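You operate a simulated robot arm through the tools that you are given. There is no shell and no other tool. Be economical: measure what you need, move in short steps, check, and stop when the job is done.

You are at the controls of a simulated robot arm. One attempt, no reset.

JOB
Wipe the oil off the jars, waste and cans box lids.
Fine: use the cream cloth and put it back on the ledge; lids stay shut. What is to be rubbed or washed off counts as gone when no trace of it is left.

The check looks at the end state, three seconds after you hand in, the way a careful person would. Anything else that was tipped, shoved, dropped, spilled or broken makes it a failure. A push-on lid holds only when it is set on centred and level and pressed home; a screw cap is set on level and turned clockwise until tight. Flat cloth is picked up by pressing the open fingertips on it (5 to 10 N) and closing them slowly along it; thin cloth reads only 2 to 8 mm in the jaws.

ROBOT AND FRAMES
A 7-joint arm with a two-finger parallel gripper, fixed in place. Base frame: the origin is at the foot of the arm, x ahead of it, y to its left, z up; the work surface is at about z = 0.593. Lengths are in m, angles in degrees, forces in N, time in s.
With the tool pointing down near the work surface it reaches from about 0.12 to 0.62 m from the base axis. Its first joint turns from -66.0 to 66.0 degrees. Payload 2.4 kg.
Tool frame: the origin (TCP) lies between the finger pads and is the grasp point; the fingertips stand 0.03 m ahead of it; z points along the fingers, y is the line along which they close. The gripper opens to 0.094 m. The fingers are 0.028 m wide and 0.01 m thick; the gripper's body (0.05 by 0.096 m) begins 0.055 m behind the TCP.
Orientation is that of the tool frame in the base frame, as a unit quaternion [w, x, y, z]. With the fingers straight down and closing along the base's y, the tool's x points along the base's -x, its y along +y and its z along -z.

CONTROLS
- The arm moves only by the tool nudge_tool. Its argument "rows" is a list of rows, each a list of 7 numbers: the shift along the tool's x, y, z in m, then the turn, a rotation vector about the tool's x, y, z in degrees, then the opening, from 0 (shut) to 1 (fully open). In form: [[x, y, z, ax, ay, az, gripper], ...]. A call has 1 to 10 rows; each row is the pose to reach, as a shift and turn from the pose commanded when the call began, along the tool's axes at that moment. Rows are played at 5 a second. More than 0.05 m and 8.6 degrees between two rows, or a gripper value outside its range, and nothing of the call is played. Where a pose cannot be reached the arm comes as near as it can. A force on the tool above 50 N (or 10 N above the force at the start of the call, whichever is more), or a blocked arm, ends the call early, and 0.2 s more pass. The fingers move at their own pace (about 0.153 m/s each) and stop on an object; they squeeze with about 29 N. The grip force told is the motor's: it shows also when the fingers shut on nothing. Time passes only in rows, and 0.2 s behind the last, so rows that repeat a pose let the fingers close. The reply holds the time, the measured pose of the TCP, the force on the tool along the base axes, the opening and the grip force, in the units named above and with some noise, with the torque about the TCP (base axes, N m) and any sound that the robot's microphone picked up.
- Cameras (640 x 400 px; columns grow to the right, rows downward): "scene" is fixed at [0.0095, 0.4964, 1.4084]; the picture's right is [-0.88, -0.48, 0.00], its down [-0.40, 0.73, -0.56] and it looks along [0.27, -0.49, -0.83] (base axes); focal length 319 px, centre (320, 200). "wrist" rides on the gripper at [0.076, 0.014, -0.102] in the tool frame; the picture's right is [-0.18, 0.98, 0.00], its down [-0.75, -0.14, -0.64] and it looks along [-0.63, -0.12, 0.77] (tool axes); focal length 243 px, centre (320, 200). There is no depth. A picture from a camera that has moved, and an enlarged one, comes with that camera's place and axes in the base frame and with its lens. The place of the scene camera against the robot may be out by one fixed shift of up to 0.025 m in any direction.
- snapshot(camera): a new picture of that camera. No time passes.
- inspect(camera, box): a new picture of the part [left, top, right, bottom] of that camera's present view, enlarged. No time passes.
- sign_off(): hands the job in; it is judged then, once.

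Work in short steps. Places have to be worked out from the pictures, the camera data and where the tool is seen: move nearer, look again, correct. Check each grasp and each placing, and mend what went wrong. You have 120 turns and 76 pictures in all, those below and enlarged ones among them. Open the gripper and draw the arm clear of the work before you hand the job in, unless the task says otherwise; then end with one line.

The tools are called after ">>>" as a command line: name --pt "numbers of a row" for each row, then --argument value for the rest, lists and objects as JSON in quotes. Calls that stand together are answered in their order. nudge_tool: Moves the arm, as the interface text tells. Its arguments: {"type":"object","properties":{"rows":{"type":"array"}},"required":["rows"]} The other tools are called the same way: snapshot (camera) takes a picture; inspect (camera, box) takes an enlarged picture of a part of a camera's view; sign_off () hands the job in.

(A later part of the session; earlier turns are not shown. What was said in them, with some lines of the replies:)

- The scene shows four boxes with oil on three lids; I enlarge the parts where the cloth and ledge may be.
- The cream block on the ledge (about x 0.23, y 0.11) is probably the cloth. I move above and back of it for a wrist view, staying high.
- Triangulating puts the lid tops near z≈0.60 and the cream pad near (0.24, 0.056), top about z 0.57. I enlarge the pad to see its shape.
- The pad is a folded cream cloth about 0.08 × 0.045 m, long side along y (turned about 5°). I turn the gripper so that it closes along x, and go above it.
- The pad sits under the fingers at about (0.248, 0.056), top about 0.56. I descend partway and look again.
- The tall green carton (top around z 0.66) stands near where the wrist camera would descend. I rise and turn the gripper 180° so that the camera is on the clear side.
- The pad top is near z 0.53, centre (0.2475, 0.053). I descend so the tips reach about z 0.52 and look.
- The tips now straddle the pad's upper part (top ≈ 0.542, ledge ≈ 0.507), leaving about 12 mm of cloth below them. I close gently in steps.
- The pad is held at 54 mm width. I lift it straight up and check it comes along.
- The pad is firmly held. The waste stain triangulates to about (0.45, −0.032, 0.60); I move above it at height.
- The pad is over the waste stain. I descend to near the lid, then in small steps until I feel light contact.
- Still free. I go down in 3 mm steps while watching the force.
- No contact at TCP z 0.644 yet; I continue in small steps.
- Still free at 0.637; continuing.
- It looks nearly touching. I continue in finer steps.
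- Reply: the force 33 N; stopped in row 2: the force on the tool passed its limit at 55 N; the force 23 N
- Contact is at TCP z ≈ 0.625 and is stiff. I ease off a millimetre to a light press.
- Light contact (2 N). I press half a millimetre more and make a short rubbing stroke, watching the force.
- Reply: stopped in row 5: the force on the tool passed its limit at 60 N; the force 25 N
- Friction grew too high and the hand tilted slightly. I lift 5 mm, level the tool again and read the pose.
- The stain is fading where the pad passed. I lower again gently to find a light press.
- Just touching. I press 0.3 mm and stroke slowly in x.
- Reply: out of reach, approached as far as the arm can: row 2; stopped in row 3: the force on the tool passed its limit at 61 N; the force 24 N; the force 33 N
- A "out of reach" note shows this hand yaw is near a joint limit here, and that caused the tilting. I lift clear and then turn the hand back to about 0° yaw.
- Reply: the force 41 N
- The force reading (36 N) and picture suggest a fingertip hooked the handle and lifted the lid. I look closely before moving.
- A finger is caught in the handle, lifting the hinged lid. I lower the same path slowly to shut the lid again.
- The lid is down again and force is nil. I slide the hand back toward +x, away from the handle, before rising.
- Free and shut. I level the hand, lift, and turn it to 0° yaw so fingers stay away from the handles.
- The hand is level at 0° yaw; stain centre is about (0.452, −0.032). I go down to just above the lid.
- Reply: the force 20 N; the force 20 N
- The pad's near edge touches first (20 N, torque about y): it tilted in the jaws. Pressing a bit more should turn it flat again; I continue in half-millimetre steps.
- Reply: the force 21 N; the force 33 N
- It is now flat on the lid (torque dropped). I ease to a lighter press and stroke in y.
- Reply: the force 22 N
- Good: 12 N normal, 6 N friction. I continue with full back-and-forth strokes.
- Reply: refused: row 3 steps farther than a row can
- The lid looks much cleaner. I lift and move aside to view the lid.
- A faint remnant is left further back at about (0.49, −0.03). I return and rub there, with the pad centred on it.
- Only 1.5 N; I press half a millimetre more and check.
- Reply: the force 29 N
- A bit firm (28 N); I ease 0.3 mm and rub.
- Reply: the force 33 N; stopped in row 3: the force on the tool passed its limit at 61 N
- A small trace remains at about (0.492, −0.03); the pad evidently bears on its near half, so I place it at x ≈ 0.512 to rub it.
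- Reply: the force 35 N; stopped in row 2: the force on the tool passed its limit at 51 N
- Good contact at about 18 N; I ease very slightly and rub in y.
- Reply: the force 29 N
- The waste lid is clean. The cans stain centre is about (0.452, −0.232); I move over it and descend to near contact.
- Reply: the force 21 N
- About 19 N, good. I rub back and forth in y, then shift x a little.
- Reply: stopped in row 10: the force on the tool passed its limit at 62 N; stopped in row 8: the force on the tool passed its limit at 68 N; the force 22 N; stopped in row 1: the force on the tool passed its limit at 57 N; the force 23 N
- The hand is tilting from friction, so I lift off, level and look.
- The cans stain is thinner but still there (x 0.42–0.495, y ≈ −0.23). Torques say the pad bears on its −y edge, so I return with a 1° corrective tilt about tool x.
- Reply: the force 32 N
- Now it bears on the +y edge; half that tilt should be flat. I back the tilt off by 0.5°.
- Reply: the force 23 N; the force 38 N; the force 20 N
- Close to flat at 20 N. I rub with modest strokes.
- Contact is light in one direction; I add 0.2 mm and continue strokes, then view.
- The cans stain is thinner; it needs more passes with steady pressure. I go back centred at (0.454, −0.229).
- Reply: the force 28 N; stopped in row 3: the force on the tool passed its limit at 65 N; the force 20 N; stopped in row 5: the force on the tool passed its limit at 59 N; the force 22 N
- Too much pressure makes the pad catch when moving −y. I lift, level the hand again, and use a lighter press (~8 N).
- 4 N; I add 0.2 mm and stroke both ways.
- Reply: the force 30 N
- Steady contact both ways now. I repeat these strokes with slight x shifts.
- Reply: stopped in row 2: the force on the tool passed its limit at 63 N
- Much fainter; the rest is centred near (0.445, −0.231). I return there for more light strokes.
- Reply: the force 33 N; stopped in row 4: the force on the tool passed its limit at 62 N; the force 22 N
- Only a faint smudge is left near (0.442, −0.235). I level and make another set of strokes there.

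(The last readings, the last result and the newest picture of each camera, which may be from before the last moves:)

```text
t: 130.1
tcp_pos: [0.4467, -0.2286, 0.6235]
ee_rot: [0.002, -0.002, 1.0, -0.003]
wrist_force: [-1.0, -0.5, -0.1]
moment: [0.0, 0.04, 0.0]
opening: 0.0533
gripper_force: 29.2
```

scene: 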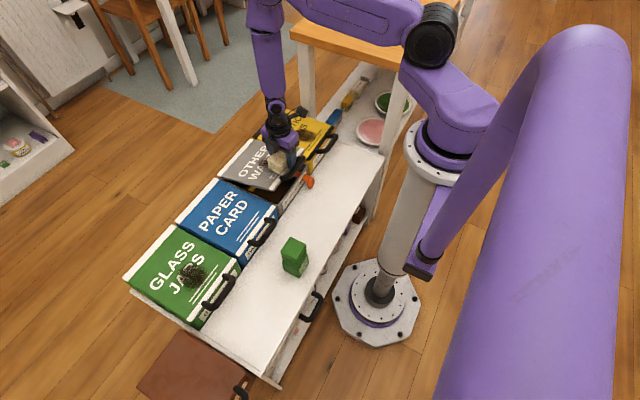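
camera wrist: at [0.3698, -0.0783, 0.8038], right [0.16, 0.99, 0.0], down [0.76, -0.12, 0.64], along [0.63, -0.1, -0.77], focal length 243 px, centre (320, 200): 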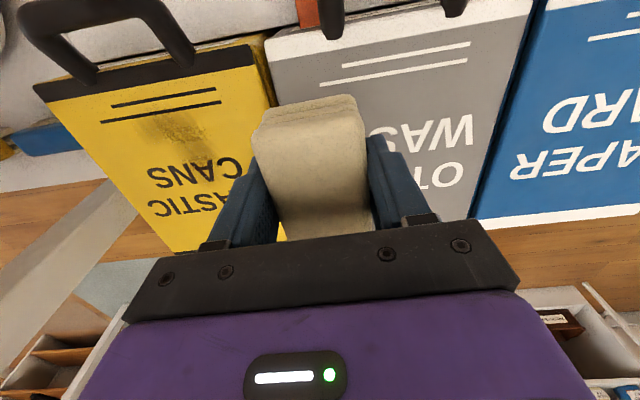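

>>> nudge_tool --pt "0 0 0.0005 0 0 0 0" --pt "0 0 0.0008 0 0 0 0" --pt "0 0 0.0008 0 0 0 0"

```text
t: 130.9
tcp_pos: [0.4464, -0.2288, 0.624]
ee_rot: [0.002, -0.001, 1.0, -0.003]
wrist_force: [-0.9, 0.5, 2.3]
moment: [0.04, 0.07, -0.01]
opening: 0.0533
gripper_force: 28.6
```

Touching. I stroke with a small press.

>>> nudge_tool --pt "0 -0.008 0.0002 0 0 0 0" --pt "0 -0.016 0.0002 0 0 0 0" --pt "0 -0.024 0.0002 0 0 0 0" --pt "0 -0.032 0.0002 0 0 0 0" --pt "0 -0.024 0.0004 0 0 0 0" --pt "0 -0.014 0.0004 0 0 0 0" --pt "0 -0.004 0.0004 0 0 0 0" --pt "0 0.006 0.0004 0 0 0 0" --pt "0 0.016 0.0003 0 0 0 0" --pt "0 0.024 0.0002 0 0 0 0"

>>> nudge_tool --pt "0 0 -0.0003 0 0 0 0" --pt "0 -0.01 -0.0003 0 0 0 0" --pt "0 -0.02 -0.0002 0 0 0 0" --pt "0 -0.03 0 0 0 0 0" --pt "0 -0.04 0 0 0 0 0" --pt "0 -0.05 0 0 0 0 0" --pt "0 -0.038 0.0002 0 0 0 0" --pt "0 -0.026 0.0002 0 0 0 0" --pt "0 -0.014 0.0001 0 0 0 0" --pt "0 -0.002 0 0 0 0 0"

>>> nudge_tool --pt "0 0 -0.0003 0 0 0 0" --pt "0 -0.01 -0.0003 0 0 0 0" --pt "0 -0.02 -0.0002 0 0 0 0" --pt "0 -0.03 0 0 0 0 0" --pt "0 -0.04 0 0 0 0 0" --pt "0 -0.05 0 0 0 0 0" --pt "0 -0.038 0.0002 0 0 0 0" --pt "0 -0.026 0.0002 0 0 0 0" --pt "0 -0.014 0.0001 0 0 0 0" --pt "0 -0.002 0 0 0 0 0"

>>> nudge_tool --pt "0 0 -0.006 0 0 0 0" --pt "0 0 -0.03 0 0 0 0" --pt "0 0 -0.07 0 0 0 0" --pt "0 0.045 -0.08 0 0 0 0" --pt "0 0.09 -0.08 0 0 0 0" --pt "0 0.13 -0.08 0 0 0 0" --pt "0 0.17 -0.08 0 0 0 0" --pt "0 0.17 -0.08 0 0 0 0"

>>> inspect --camera "wrist" --box '[0, 0, 320, 240]'

>>> inspect --camera "scene" --box '[210, 90, 350, 220]'

```text
t: 133.1
tcp_pos: [0.4466, -0.205, 0.6233]
ee_rot: [0.002, -0.003, 1.0, -0.002]
wrist_force: [0.4, -10.9, 13.6]
moment: [0.07, 0.27, 0.14]
opening: 0.0532
gripper_force: 28.8
```

```text
t: 135.3
tcp_pos: [0.4464, -0.2062, 0.623]
ee_rot: [0.001, -0.003, 1.0, -0.002]
wrist_force: [-0.4, -5.9, 10.5]
moment: [0.21, 0.22, 0.1]
opening: 0.0532
gripper_force: 29.2
```

```text
t: 137.5
tcp_pos: [0.4464, -0.209, 0.6225]
ee_rot: [0.003, -0.002, 1.0, -0.002]
wrist_force: [-1.2, -6.0, 5.8]
moment: [0.05, 0.14, 0.12]
opening: 0.0531
gripper_force: 29.3
```

```text
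t: 139.3
tcp_pos: [0.4446, -0.0368, 0.7016]
ee_rot: [0.001, -0.003, 1.0, -0.003]
wrist_force: [0.1, 0.4, -1.3]
moment: [-0.01, -0.03, 0.03]
opening: 0.0532
gripper_force: 28.5
```

```text
1.67 times, centred on (160, 120) of wrist
camera zoom: at [0.3697, -0.0223, 0.8031], right [0.18, 0.98, 0.0], down [0.75, -0.13, 0.64], along [0.63, -0.12, -0.76], focal length 404 px, centre (587, 333)
```

zoom: 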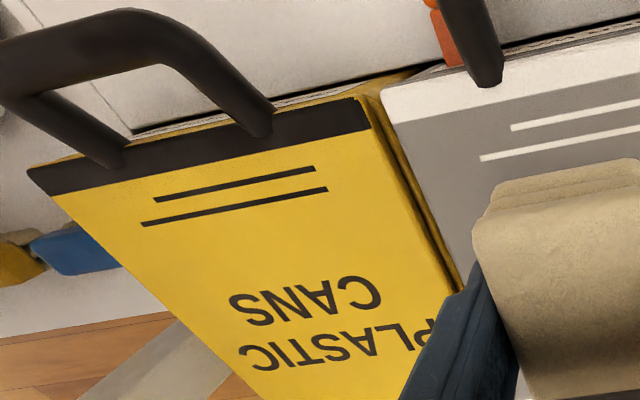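

```text
3.08 times, centred on (280, 155) of scene
camera zoom: at [0.0095, 0.4964, 1.4084], right [-0.88, -0.48, 0.0], down [-0.4, 0.73, -0.56], along [0.27, -0.49, -0.83], focal length 982 px, centre (443, 338)
```

zoom: 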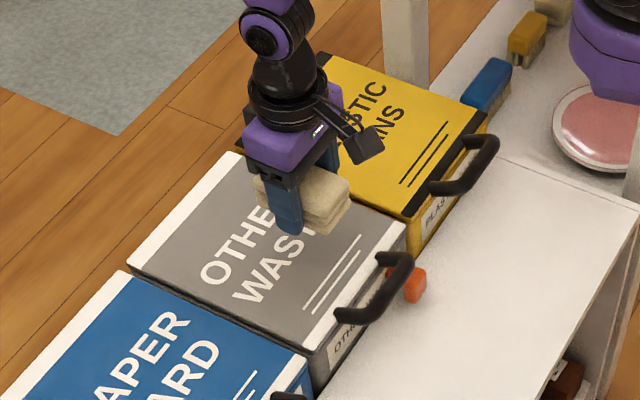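

The cans lid is clean. I travel over to the jars lid at about (0.45, 0.36) at safe height.

>>> nudge_tool --pt "0 0.045 -0.02 0 0 0 0" --pt "0 0.09 -0.02 0 0 0 0" --pt "0 0.135 -0.02 0 0 0 0" --pt "0 0.18 -0.02 0 0 0 0" --pt "0 0.225 -0.02 0 0 0 0" --pt "0 0.27 -0.02 0 0 0 0" --pt "0 0.3 -0.02 0 0 0 0" --pt "0 0.3 -0.02 0 0 0 0"

>>> snapshot --camera "wrist"

>>> inspect --camera "scene" --box '[110, 170, 310, 330]'

```text
t: 141.1
tcp_pos: [0.4441, 0.2623, 0.719]
ee_rot: [0.001, -0.001, 1.0, -0.003]
wrist_force: [0.1, -1.1, -0.4]
moment: [0.03, -0.01, 0.0]
opening: 0.0535
gripper_force: 29.2
```

```text
23 pictures are left
camera wrist: at [0.3678, 0.2772, 0.8213], right [0.18, 0.98, 0.0], down [0.75, -0.13, 0.64], along [0.63, -0.12, -0.76], focal length 243 px, centre (320, 200)
```

wrist: 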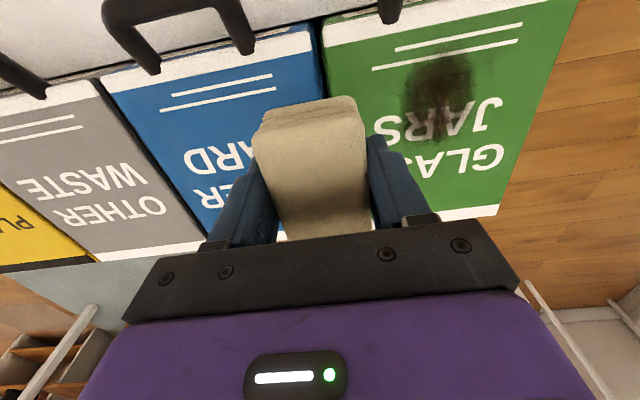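

```text
2.50 times, centred on (210, 250) of scene
camera zoom: at [0.0095, 0.4964, 1.4084], right [-0.88, -0.48, 0.0], down [-0.4, 0.73, -0.56], along [0.27, -0.49, -0.83], focal length 798 px, centre (595, 75)
```

zoom: 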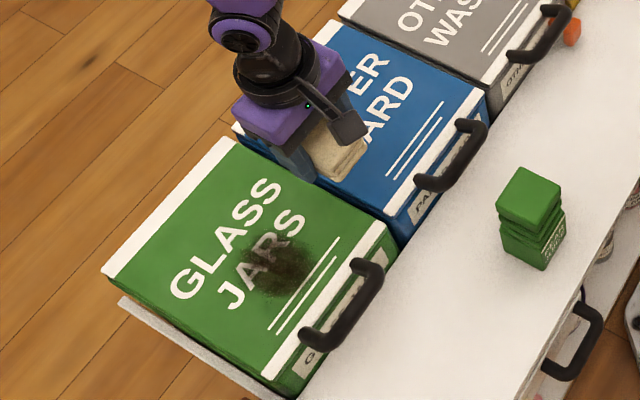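

The jars stain spans x 0.43–0.505, y 0.34–0.405. I move over (0.463, 0.368) and descend to near contact.

>>> nudge_tool --pt "-0.01 0.04 0 0 0 0 0" --pt "-0.015 0.08 0 0 0 0 0" --pt "-0.019 0.106 0.01 0 0 0 0" --pt "-0.019 0.106 0.05 0 0 0 0" --pt "-0.019 0.106 0.085 0 0 0 0" --pt "-0.019 0.106 0.094 0 0 0 0" --pt "-0.019 0.106 0.096 0 0 0 0" --pt "-0.019 0.106 0.096 0 0 0 0"

>>> nudge_tool --pt "0 0 0.0005 0 0 0 0" --pt "0 0 0.001 0 0 0 0" --pt "0 0 0.001 0 0 0 0"

>>> nudge_tool --pt "0 0 0.0005 0 0 0 0" --pt "0 0 0.001 0 0 0 0" --pt "0 0 0.001 0 0 0 0"

```text
t: 142.9
tcp_pos: [0.4625, 0.3675, 0.6248]
ee_rot: [0.002, -0.002, 1.0, -0.003]
wrist_force: [0.0, -0.3, -1.1]
moment: [0.04, -0.03, 0.01]
opening: 0.0533
gripper_force: 28.8
```

```text
t: 143.7
tcp_pos: [0.4628, 0.3681, 0.623]
ee_rot: [0.002, -0.003, 1.0, -0.002]
wrist_force: [-1.5, -1.1, 7.7]
moment: [0.16, 0.23, 0.08]
opening: 0.0531
gripper_force: 29.1
```

```text
t: 144.5
tcp_pos: [0.4632, 0.368, 0.6234]
ee_rot: [0.001, -0.003, 1.0, -0.003]
wrist_force: [-7.9, -6.9, 27.3]
moment: [0.61, 0.49, 0.26]
opening: 0.0533
gripper_force: 28.9
```

Contact at 27 N; I ease 0.5 mm and stroke as on the cans lid.

>>> nudge_tool --pt "0 0 -0.0007 0 0 0 0" --pt "0 -0.008 -0.0007 0 0 0 0" --pt "0 -0.016 -0.0007 0 0 0 0" --pt "0 -0.024 -0.0007 0 0 0 0" --pt "0 -0.016 -0.0005 0 0 0 0" --pt "0 -0.008 -0.0005 0 0 0 0" --pt "0 0 -0.0005 0 0 0 0" --pt "0 0.01 -0.0005 0 0 0 0" --pt "0 0.02 -0.0005 0 0 0 0" --pt "0 0.03 -0.0005 0 0 0 0"

>>> nudge_tool --pt "0 0 -0.0003 0 0 0 0" --pt "0 -0.01 -0.0003 0 0 0 0" --pt "0 -0.02 -0.0003 0 0 0 0" --pt "0 -0.03 -0.0002 0 0 0 0" --pt "0 -0.04 -0.0002 0 0 0 0" --pt "0 -0.052 -0.0002 0 0 0 0" --pt "0 -0.038 0 0 0 0 0" --pt "0 -0.026 0 0 0 0 0" --pt "0 -0.014 0 0 0 0 0" --pt "0 -0.002 0 0 0 0 0"

```text
t: 145.8
tcp_pos: [0.4631, 0.3466, 0.6229]
ee_rot: [-0.004, 0.0, 1.0, -0.007]
wrist_force: [-9.2, -8.6, 21.5]
moment: [0.47, -0.06, 0.17]
opening: 0.0534
gripper_force: 28.5
stopped in row 6: the force on the tool passed its limit at 58 N (the readings are from after the stop); the commanded pose is now the measured one
```

```text
t: 147.4
tcp_pos: [0.4647, 0.2973, 0.6239]
ee_rot: [-0.009, 0.006, 1.0, -0.014]
wrist_force: [-7.5, -6.4, 19.2]
moment: [0.47, 0.01, 0.15]
opening: 0.0536
gripper_force: 29.0
stopped in row 8: the force on the tool passed its limit at 64 N (the readings are from after the stop); the commanded pose is now the measured one
```

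The pad's leading edge catches when moving +y here. I lift, level with a slightly opposite tilt, and return to the stain.

>>> nudge_tool --pt "0 0 -0.006 0 0 0 0" --pt "0 0 -0.01 -1.8 -1.03 -0.9 0" --pt "0 0.03 -0.01 -1.8 -1.03 -0.9 0" --pt "0 0.06 -0.01 -1.8 -1.03 -0.9 0" --pt "0 0.08 -0.01 -1.8 -1.03 -0.9 0" --pt "0 0.08 -0.01 -1.8 -1.03 -0.9 0"

>>> snapshot --camera "wrist"

```text
t: 148.8
tcp_pos: [0.4659, 0.3787, 0.6304]
ee_rot: [0.001, -0.003, 1.0, 0.003]
wrist_force: [-0.1, -0.3, 0.0]
moment: [0.01, 0.01, -0.04]
opening: 0.0533
gripper_force: 29.3
```

```text
21 pictures are left
camera wrist: at [0.3895, 0.3917, 0.7324], right [0.18, 0.98, 0.01], down [0.75, -0.14, 0.64], along [0.63, -0.11, -0.77], focal length 243 px, centre (320, 200)
```

wrist: 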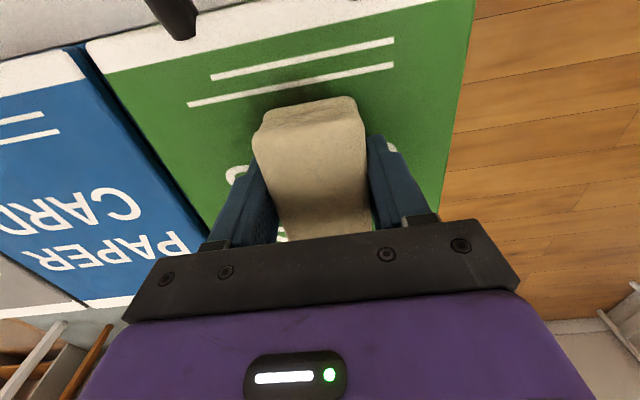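

>>> nudge_tool --pt "0 0 0.003 0 0 0 0" --pt "0 0 0.005 0 0 0 0" --pt "0 0 0.006 0 0 0 0" --pt "0 0 0.0065 0 0 0 0" --pt "0 0 0.0065 0 0 0 0"

>>> nudge_tool --pt "0 0 0.0005 0 0 0 0" --pt "0 0 0.0005 0 0 0 0"

```text
t: 150.0
tcp_pos: [0.4648, 0.3789, 0.6244]
ee_rot: [0.002, -0.003, 1.0, 0.004]
wrist_force: [0.0, 0.3, -1.5]
moment: [0.02, -0.01, -0.02]
opening: 0.0534
gripper_force: 28.9
```

```text
t: 150.6
tcp_pos: [0.4651, 0.3787, 0.6242]
ee_rot: [0.001, -0.003, 1.0, 0.003]
wrist_force: [-0.6, -0.3, -0.5]
moment: [-0.03, -0.01, -0.01]
opening: 0.0535
gripper_force: 28.8
```

>>> nudge_tool --pt "0 0 0.0005 0 0 0 0" --pt "0 0 0.0005 0 0 0 0"

>>> nudge_tool --pt "0 0 0.0004 0 0 0 0" --pt "0 0 0.0004 0 0 0 0"

```text
t: 151.2
tcp_pos: [0.4653, 0.3776, 0.6233]
ee_rot: [0.001, -0.004, 1.0, 0.005]
wrist_force: [-0.1, 0.5, 0.4]
moment: [-0.03, 0.06, -0.03]
opening: 0.0535
gripper_force: 29.3
```

```text
t: 151.8
tcp_pos: [0.4636, 0.3796, 0.6232]
ee_rot: [0.001, -0.003, 1.0, 0.005]
wrist_force: [-1.3, -0.9, 4.1]
moment: [-0.15, 0.1, -0.05]
opening: 0.0534
gripper_force: 28.7
```

4 N, nearly flat. I stroke: firmer in +y, lighter in −y, with 0.2° tilt trimmed.

>>> nudge_tool --pt "0 0.008 0.0003 0.2 0 0 0" --pt "0 0.016 0.0003 0.2 0 0 0" --pt "0 0.024 0.0003 0.2 0 0 0" --pt "0 0.014 0.0001 0.2 0 0 0" --pt "0 0.004 0.0001 0.2 0 0 0" --pt "0 -0.006 0.0001 0.2 0 0 0" --pt "0 -0.016 0.0001 0.2 0 0 0" --pt "0 -0.026 0.0001 0.2 0 0 0" --pt "0 -0.036 0.0001 0.2 0 0 0"

>>> nudge_tool --pt "0 0.01 0.0002 0 0 0 0" --pt "0 0.02 0.0002 0 0 0 0" --pt "0 0.03 0.0002 0 0 0 0" --pt "0 0.04 0.0002 0 0 0 0" --pt "0 0.05 0.0002 0 0 0 0" --pt "0 0.06 0.0002 0 0 0 0" --pt "0 0.045 0 0 0 0 0" --pt "0 0.03 0 0 0 0 0" --pt "0 0.015 0 0 0 0 0" --pt "0 0 0 0 0 0 0"

```text
t: 153.8
tcp_pos: [0.4653, 0.3421, 0.6227]
ee_rot: [0.0, -0.003, 1.0, 0.002]
wrist_force: [-1.1, 0.6, 0.4]
moment: [-0.01, 0.06, -0.01]
opening: 0.0533
gripper_force: 28.4
out of reach, approached as far as the arm can: row 3
```

```text
t: 156.0
tcp_pos: [0.4652, 0.3416, 0.6239]
ee_rot: [0.002, -0.004, 1.0, 0.002]
wrist_force: [-0.8, 1.4, 3.9]
moment: [-0.02, 0.13, -0.06]
opening: 0.0535
gripper_force: 28.9
out of reach, approached as far as the arm can: row 6
```

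The far end (y>0.40) is the reach limit; I keep y ≤ 0.393 and press slightly more.

>>> nudge_tool --pt "0 0.01 0.0004 0 0 0 0" --pt "0 0.02 0.0004 0 0 0 0" --pt "0 0.03 0.0004 0 0 0 0" --pt "0 0.04 0.0004 0 0 0 0" --pt "0 0.05 0.0004 0 0 0 0" --pt "0 0.04 0.0002 0 0 0 0" --pt "0 0.03 0.0002 0 0 0 0" --pt "0 0.02 0.0002 0 0 0 0" --pt "0 0.01 0.0002 0 0 0 0" --pt "0 0 0.0002 0 0 0 0"

>>> nudge_tool --pt "0 0.01 0.0002 0 0 0 0" --pt "0 0.02 0.0002 0 0 0 0" --pt "0 0.03 0.0002 0 0 0 0" --pt "0 0.04 0.0002 0 0 0 0" --pt "0 0.05 0.0002 0 0 0 0" --pt "0 0.04 0 0 0 0 0" --pt "0 0.03 0 0 0 0 0" --pt "0 0.02 0 0 0 0 0" --pt "0 0.01 0 0 0 0 0" --pt "0 0 0 0 0 0 0"

>>> nudge_tool --pt "0 0 -0.006 0 0 0 0" --pt "0 0 -0.03 0 0 0 0" --pt "0 0 -0.07 0 0 0 0" --pt "0 -0.045 -0.08 0 0 0 0" --pt "0 -0.09 -0.08 0 0 0 0" --pt "0 -0.09 -0.08 0 0 0 0"

>>> snapshot --camera "wrist"

```text
t: 158.2
tcp_pos: [0.4641, 0.3439, 0.6222]
ee_rot: [0.001, -0.003, 1.0, 0.002]
wrist_force: [-0.8, 5.6, 9.1]
moment: [-0.16, 0.24, -0.15]
opening: 0.0531
gripper_force: 29.1
```

```text
t: 158.6
tcp_pos: [0.4661, 0.3435, 0.6227]
ee_rot: [-0.005, 0.001, 1.0, -0.003]
wrist_force: [-8.2, -6.9, 18.8]
moment: [0.39, -0.04, 0.15]
opening: 0.0533
gripper_force: 29.2
stopped in row 2: the force on the tool passed its limit at 59 N (the readings are from after the stop); the commanded pose is now the measured one
```

```text
t: 160.0
tcp_pos: [0.4663, 0.2552, 0.7026]
ee_rot: [-0.003, 0.0, 1.0, -0.002]
wrist_force: [-0.1, 0.5, -0.3]
moment: [0.02, 0.01, 0.02]
opening: 0.0537
gripper_force: 28.9
```

```text
20 pictures are left
camera wrist: at [0.3915, 0.2702, 0.8046], right [0.18, 0.98, -0.01], down [0.76, -0.14, 0.64], along [0.63, -0.12, -0.77], focal length 243 px, centre (320, 200)
```

wrist: 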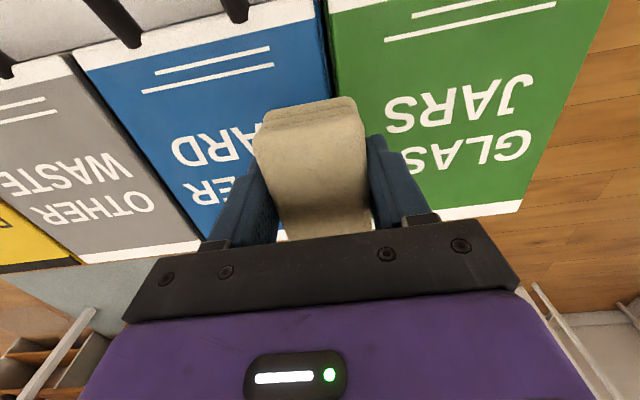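

The jars lid looks clean already. I check it and all lids enlarged.

>>> inspect --camera "wrist" --box '[330, 0, 610, 220]'

>>> inspect --camera "scene" --box '[120, 210, 270, 330]'

>>> inspect --camera "scene" --box '[210, 100, 340, 200]'

```text
1.82 times, centred on (470, 110) of wrist
camera zoom: at [0.3915, 0.2702, 0.8046], right [0.18, 0.98, -0.01], down [0.76, -0.14, 0.64], along [0.63, -0.12, -0.77], focal length 441 px, centre (47, 364)
```

zoom: 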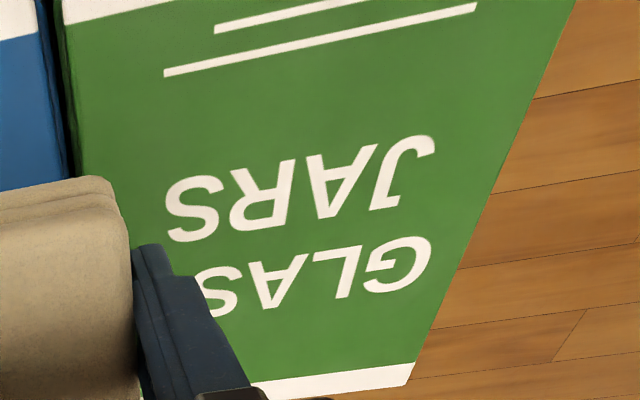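

```text
3.33 times, centred on (195, 270) of scene
camera zoom: at [0.0095, 0.4964, 1.4084], right [-0.88, -0.48, 0.0], down [-0.39, 0.73, -0.56], along [0.27, -0.49, -0.83], focal length 1064 px, centre (737, -33)
```

zoom: 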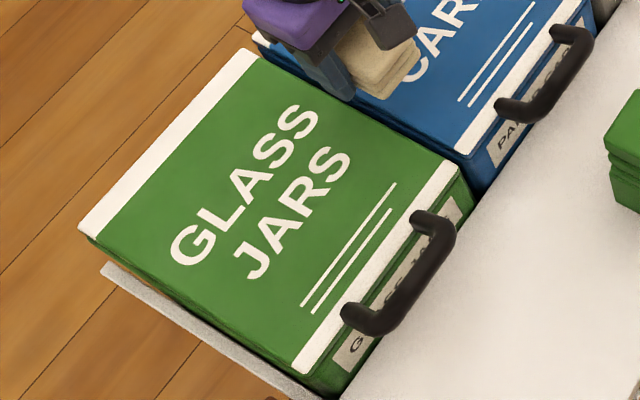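

```text
4.00 times, centred on (275, 150) of scene
camera zoom: at [0.0095, 0.4964, 1.4084], right [-0.88, -0.48, 0.0], down [-0.39, 0.73, -0.56], along [0.27, -0.49, -0.83], focal length 1277 px, centre (500, 400)
```

zoom: 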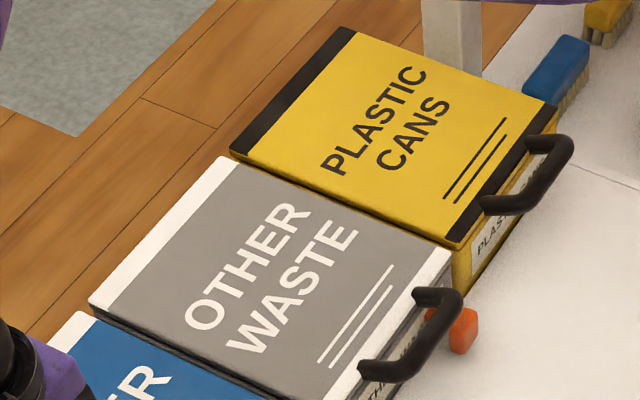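

All three lids are clean and shut. I now carry the cloth back above its place (0.248, 0.053), rising first.

>>> nudge_tool --pt "0 0 -0.04 0 -0.3 0 0" --pt "0 -0.03 -0.07 0 -0.3 0 0" --pt "0 -0.07 -0.08 0 -0.3 0 0" --pt "0 -0.11 -0.08 0 -0.3 0 0" --pt "0.02 -0.15 -0.08 0 -0.3 0 0" --pt "0.05 -0.185 -0.08 0 -0.3 0 0" --pt "0.09 -0.202 -0.08 0 -0.3 0 0" --pt "0.13 -0.202 -0.08 0 -0.3 0 0" --pt "0.175 -0.202 -0.08 0 -0.3 0 0" --pt "0.218 -0.202 -0.08 0 -0.3 0 0"

>>> nudge_tool --pt "0 0 0 0 0 -8.5 0" --pt "0 0 0 0 0 -17 0" --pt "0 0 0 0 0 -25.5 0" --pt "0 0 0 0 0 -34 0" --pt "0 0 0 0 0 -42.5 0" --pt "0 0 0 0 0 -51 0" --pt "0 0 0 0 0 -59.5 0" --pt "0 0 0 0 0 -68 0" --pt "0 0 0 0 0 -76.5 0" --pt "0 0 0 0 0 -85 0"

>>> nudge_tool --pt "0 0 0.04 0 0 0 0" --pt "0 0 0.08 0 0 0 0" --pt "0 0 0.12 0 0 0 0" --pt "0 0 0.12 0 0 0 0"

>>> snapshot --camera "wrist"

>>> snapshot --camera "scene"

```text
t: 162.2
tcp_pos: [0.2551, 0.0474, 0.7852]
ee_rot: [0.0, 0.017, 1.0, -0.003]
wrist_force: [-5.2, 5.1, -0.8]
moment: [-0.48, -0.44, 0.04]
opening: 0.053
gripper_force: 29.1
```

```text
t: 164.4
tcp_pos: [0.2501, 0.0525, 0.785]
ee_rot: [-0.003, -0.677, 0.736, -0.002]
wrist_force: [0.3, 0.0, 0.3]
moment: [0.01, 0.02, 0.02]
opening: 0.0534
gripper_force: 29.1
```

```text
t: 165.4
tcp_pos: [0.2494, 0.0525, 0.6661]
ee_rot: [-0.002, -0.675, 0.738, -0.002]
wrist_force: [-0.3, -0.4, -0.8]
moment: [-0.03, -0.01, 0.0]
opening: 0.0536
gripper_force: 29.1
```

```text
16 pictures are left
camera wrist: at [0.229, -0.0216, 0.7675], right [-0.96, 0.27, 0.0], down [0.21, 0.74, 0.64], along [0.17, 0.61, -0.77], focal length 243 px, centre (320, 200)
```

wrist: 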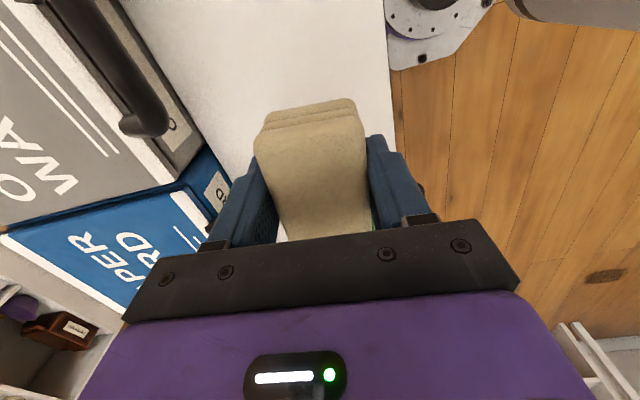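

```text
15 pictures are left
```

scene: 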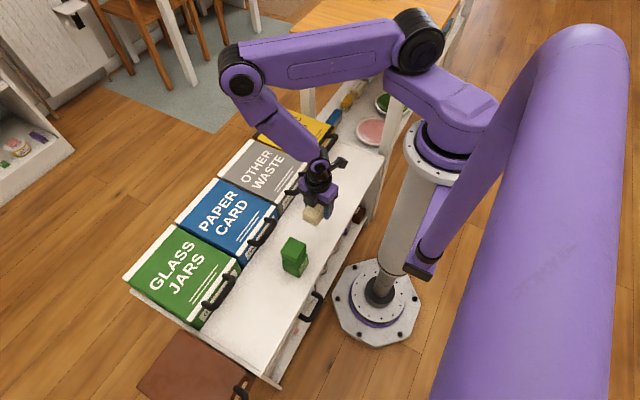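

Over the original spot with clear ledge below. I descend to just above the ledge.

>>> nudge_tool --pt "0 0 0.03 0 0 0 0" --pt "0 0 0.06 0 0 0 0" --pt "0 0 0.09 0 0 0 0" --pt "0 0 0.108 0 0 0 0" --pt "0 0 0.112 0 0 0 0" --pt "0 0 0.112 0 0 0 0"

>>> nudge_tool --pt "0 0 0.001 0 0 0 0" --pt "0 0 0.002 0 0 0 0" --pt "0 0 0.003 0 0 0 0" --pt "0 0 0.003 0 0 0 0"

>>> nudge_tool --pt "0 0 0.001 0 0 0 0" --pt "0 0 0.002 0 0 0 0" --pt "0 0 0.002 0 0 0 0"

```text
t: 166.8
tcp_pos: [0.2474, 0.0522, 0.5538]
ee_rot: [-0.003, -0.675, 0.738, -0.002]
wrist_force: [0.3, -0.1, -0.6]
moment: [-0.01, 0.01, -0.02]
opening: 0.0535
gripper_force: 29.0
```

```text
t: 167.8
tcp_pos: [0.2485, 0.0523, 0.5508]
ee_rot: [-0.002, -0.675, 0.737, -0.001]
wrist_force: [0.1, -0.3, -1.0]
moment: [0.02, -0.02, -0.03]
opening: 0.0533
gripper_force: 29.5
```

```text
t: 168.5
tcp_pos: [0.2486, 0.0513, 0.5496]
ee_rot: [-0.003, -0.675, 0.737, -0.002]
wrist_force: [-0.7, -0.6, 7.2]
moment: [0.08, -0.2, -0.01]
opening: 0.0532
gripper_force: 29.3
stopped in row 3: the force on the tool passed its limit at 58 N (the readings are from after the stop); the commanded pose is now the measured one
```

The pad is on the ledge. I release in steps.

>>> nudge_tool --pt "0 0 0 0 0 0 0.62" --pt "0 0 0 0 0 0 0.7" --pt "0 0 0 0 0 0 0.85" --pt "0 0 0 0 0 0 1" --pt "0 0 0 0 0 0 1"

>>> snapshot --camera "wrist"

```text
t: 169.4
tcp_pos: [0.2408, 0.05, 0.5507]
ee_rot: [-0.013, -0.683, 0.73, 0.003]
wrist_force: [-25.2, 11.1, 33.6]
moment: [0.77, -0.79, 0.82]
opening: 0.0799
gripper_force: 0.2
stopped in row 4: the force on the tool passed its limit at 61 N (the readings are from after the stop); the commanded pose is now the measured one
```

```text
14 pictures are left
camera wrist: at [0.2247, -0.0237, 0.6542], right [-0.97, 0.25, 0.02], down [0.2, 0.75, 0.63], along [0.14, 0.61, -0.78], focal length 243 px, centre (320, 200)
```

wrist: 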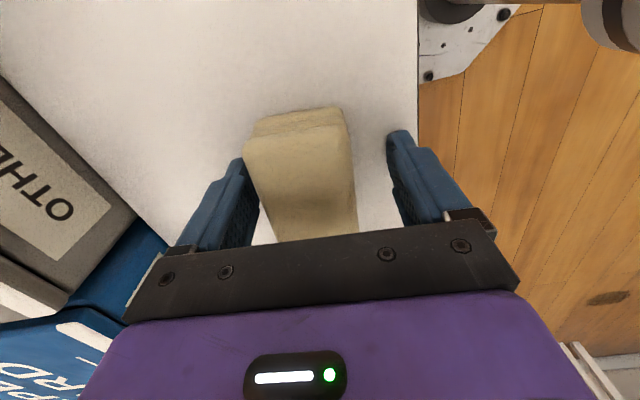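

The hand was pushed sideways (25 N) during opening. I raise slowly a few millimetres with the same opening and check.

>>> nudge_tool --pt "0 0 -0.002 0 0 0 0.87" --pt "0 0 -0.004 0 0 0 0.9" --pt "0 0 -0.004 0 0 0 0.9"

>>> snapshot --camera "wrist"

>>> inspect --camera "scene" --box '[260, 150, 380, 290]'

```text
t: 170.2
tcp_pos: [0.245, 0.0513, 0.5539]
ee_rot: [-0.008, -0.679, 0.734, 0.0]
wrist_force: [-0.1, -0.5, 0.2]
moment: [-0.03, -0.01, -0.02]
opening: 0.0847
gripper_force: 0.0
```

```text
13 pictures are left
camera wrist: at [0.227, -0.0227, 0.657], right [-0.97, 0.26, 0.01], down [0.21, 0.75, 0.63], along [0.16, 0.61, -0.78], focal length 243 px, centre (320, 200)
```

wrist: 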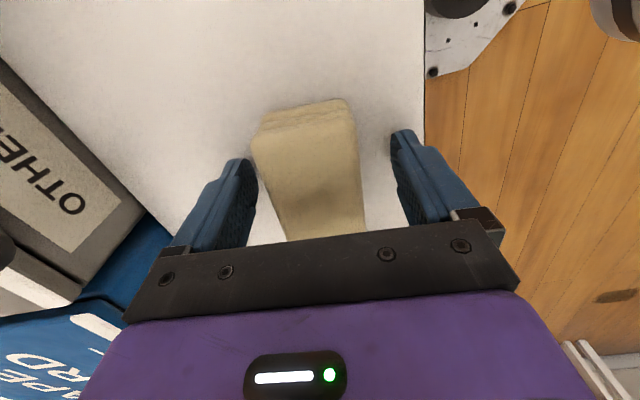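

```text
2.86 times, centred on (320, 220) of scene
camera zoom: at [0.0095, 0.4964, 1.4084], right [-0.88, -0.48, 0.0], down [-0.4, 0.73, -0.56], along [0.27, -0.49, -0.83], focal length 912 px, centre (320, 143)
```

zoom: 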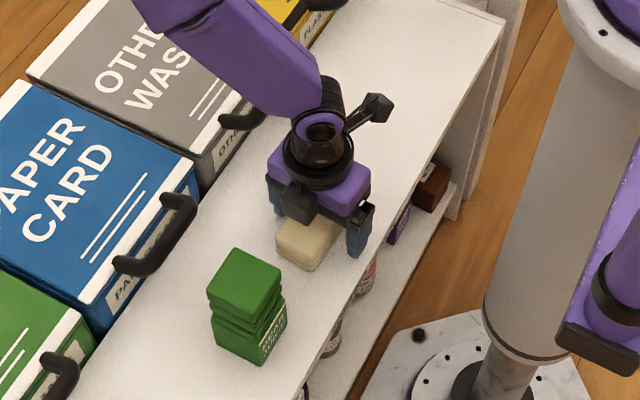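

Free now, no force. I level, centre slightly on the pad and rise straight up.

>>> nudge_tool --pt "0 -0.004 -0.003 0 0 0 0.9" --pt "0 -0.004 -0.02 0 0 0 0.95" --pt "0 -0.004 -0.05 0 0 0 1" --pt "0 -0.004 -0.09 0 0 0 1" --pt "0 -0.004 -0.13 0 0 0 1" --pt "0 -0.004 -0.17 0 0 0 1" --pt "0 -0.004 -0.21 0 0 0 1" --pt "0 -0.004 -0.25 0 0 0 1" --pt "0 -0.004 -0.25 0 0 0 1"

>>> snapshot --camera "wrist"

>>> snapshot --camera "scene"

```text
t: 172.2
tcp_pos: [0.2506, 0.0527, 0.8052]
ee_rot: [-0.009, -0.68, 0.733, 0.001]
wrist_force: [0.0, -0.3, -0.6]
moment: [0.01, 0.02, 0.02]
opening: 0.094
gripper_force: 0.1
```

```text
11 pictures are left
camera wrist: at [0.2332, -0.0211, 0.9068], right [-0.97, 0.26, 0.01], down [0.21, 0.75, 0.63], along [0.15, 0.61, -0.78], focal length 243 px, centre (320, 200)
```

wrist: 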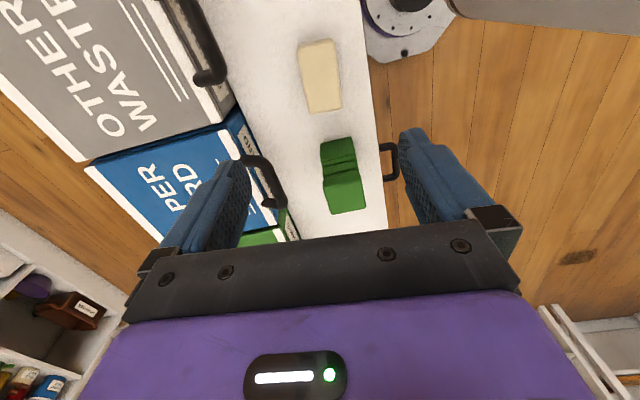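

```text
10 pictures are left
```

scene: 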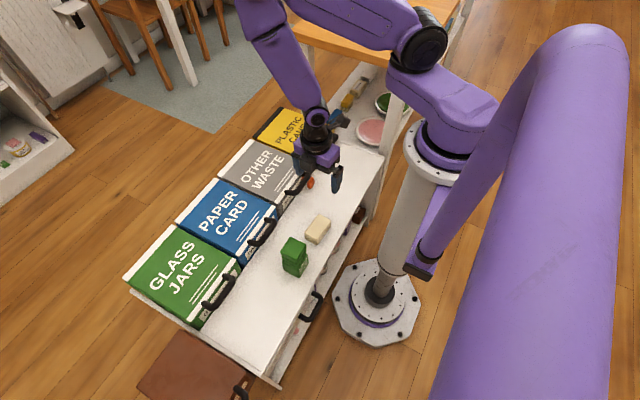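

The cloth lies flat on the ledge and the arm is clear. One last close look at the lids and the orange item.

>>> inspect --camera "scene" --box '[200, 90, 350, 250]'

>>> inspect --camera "wrist" --box '[0, 0, 240, 160]'

```text
2.50 times, centred on (275, 170) of scene
camera zoom: at [0.0095, 0.4964, 1.4084], right [-0.88, -0.48, 0.0], down [-0.4, 0.73, -0.56], along [0.27, -0.49, -0.83], focal length 798 px, centre (432, 275)
```

zoom: 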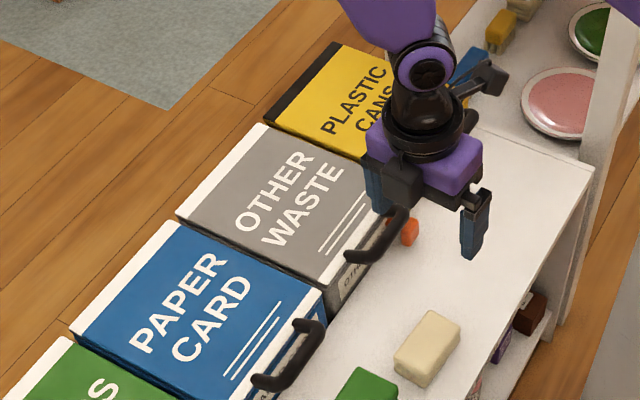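

```text
2.50 times, centred on (120, 80) of wrist
camera zoom: at [0.2332, -0.0211, 0.9068], right [-0.97, 0.26, 0.01], down [0.21, 0.75, 0.63], along [0.15, 0.61, -0.78], focal length 606 px, centre (820, 500)
```

zoom: 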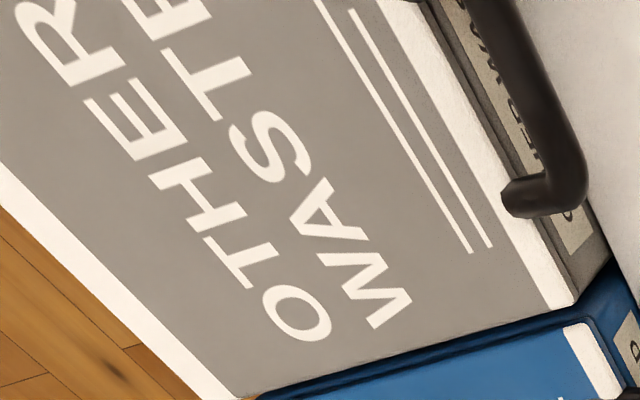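

All three lids are clean and shut, the cloth is back on the ledge, the gripper is open and the arm is clear, so I hand in.

>>> sign_off

```text
The job is handed in.
```

The jars, waste and cans lids are wiped clean and shut, and the cream cloth is back on the ledge; along the way a fingertip caught the waste lid's handle and lifted the lid briefly, and I lowered it shut again.
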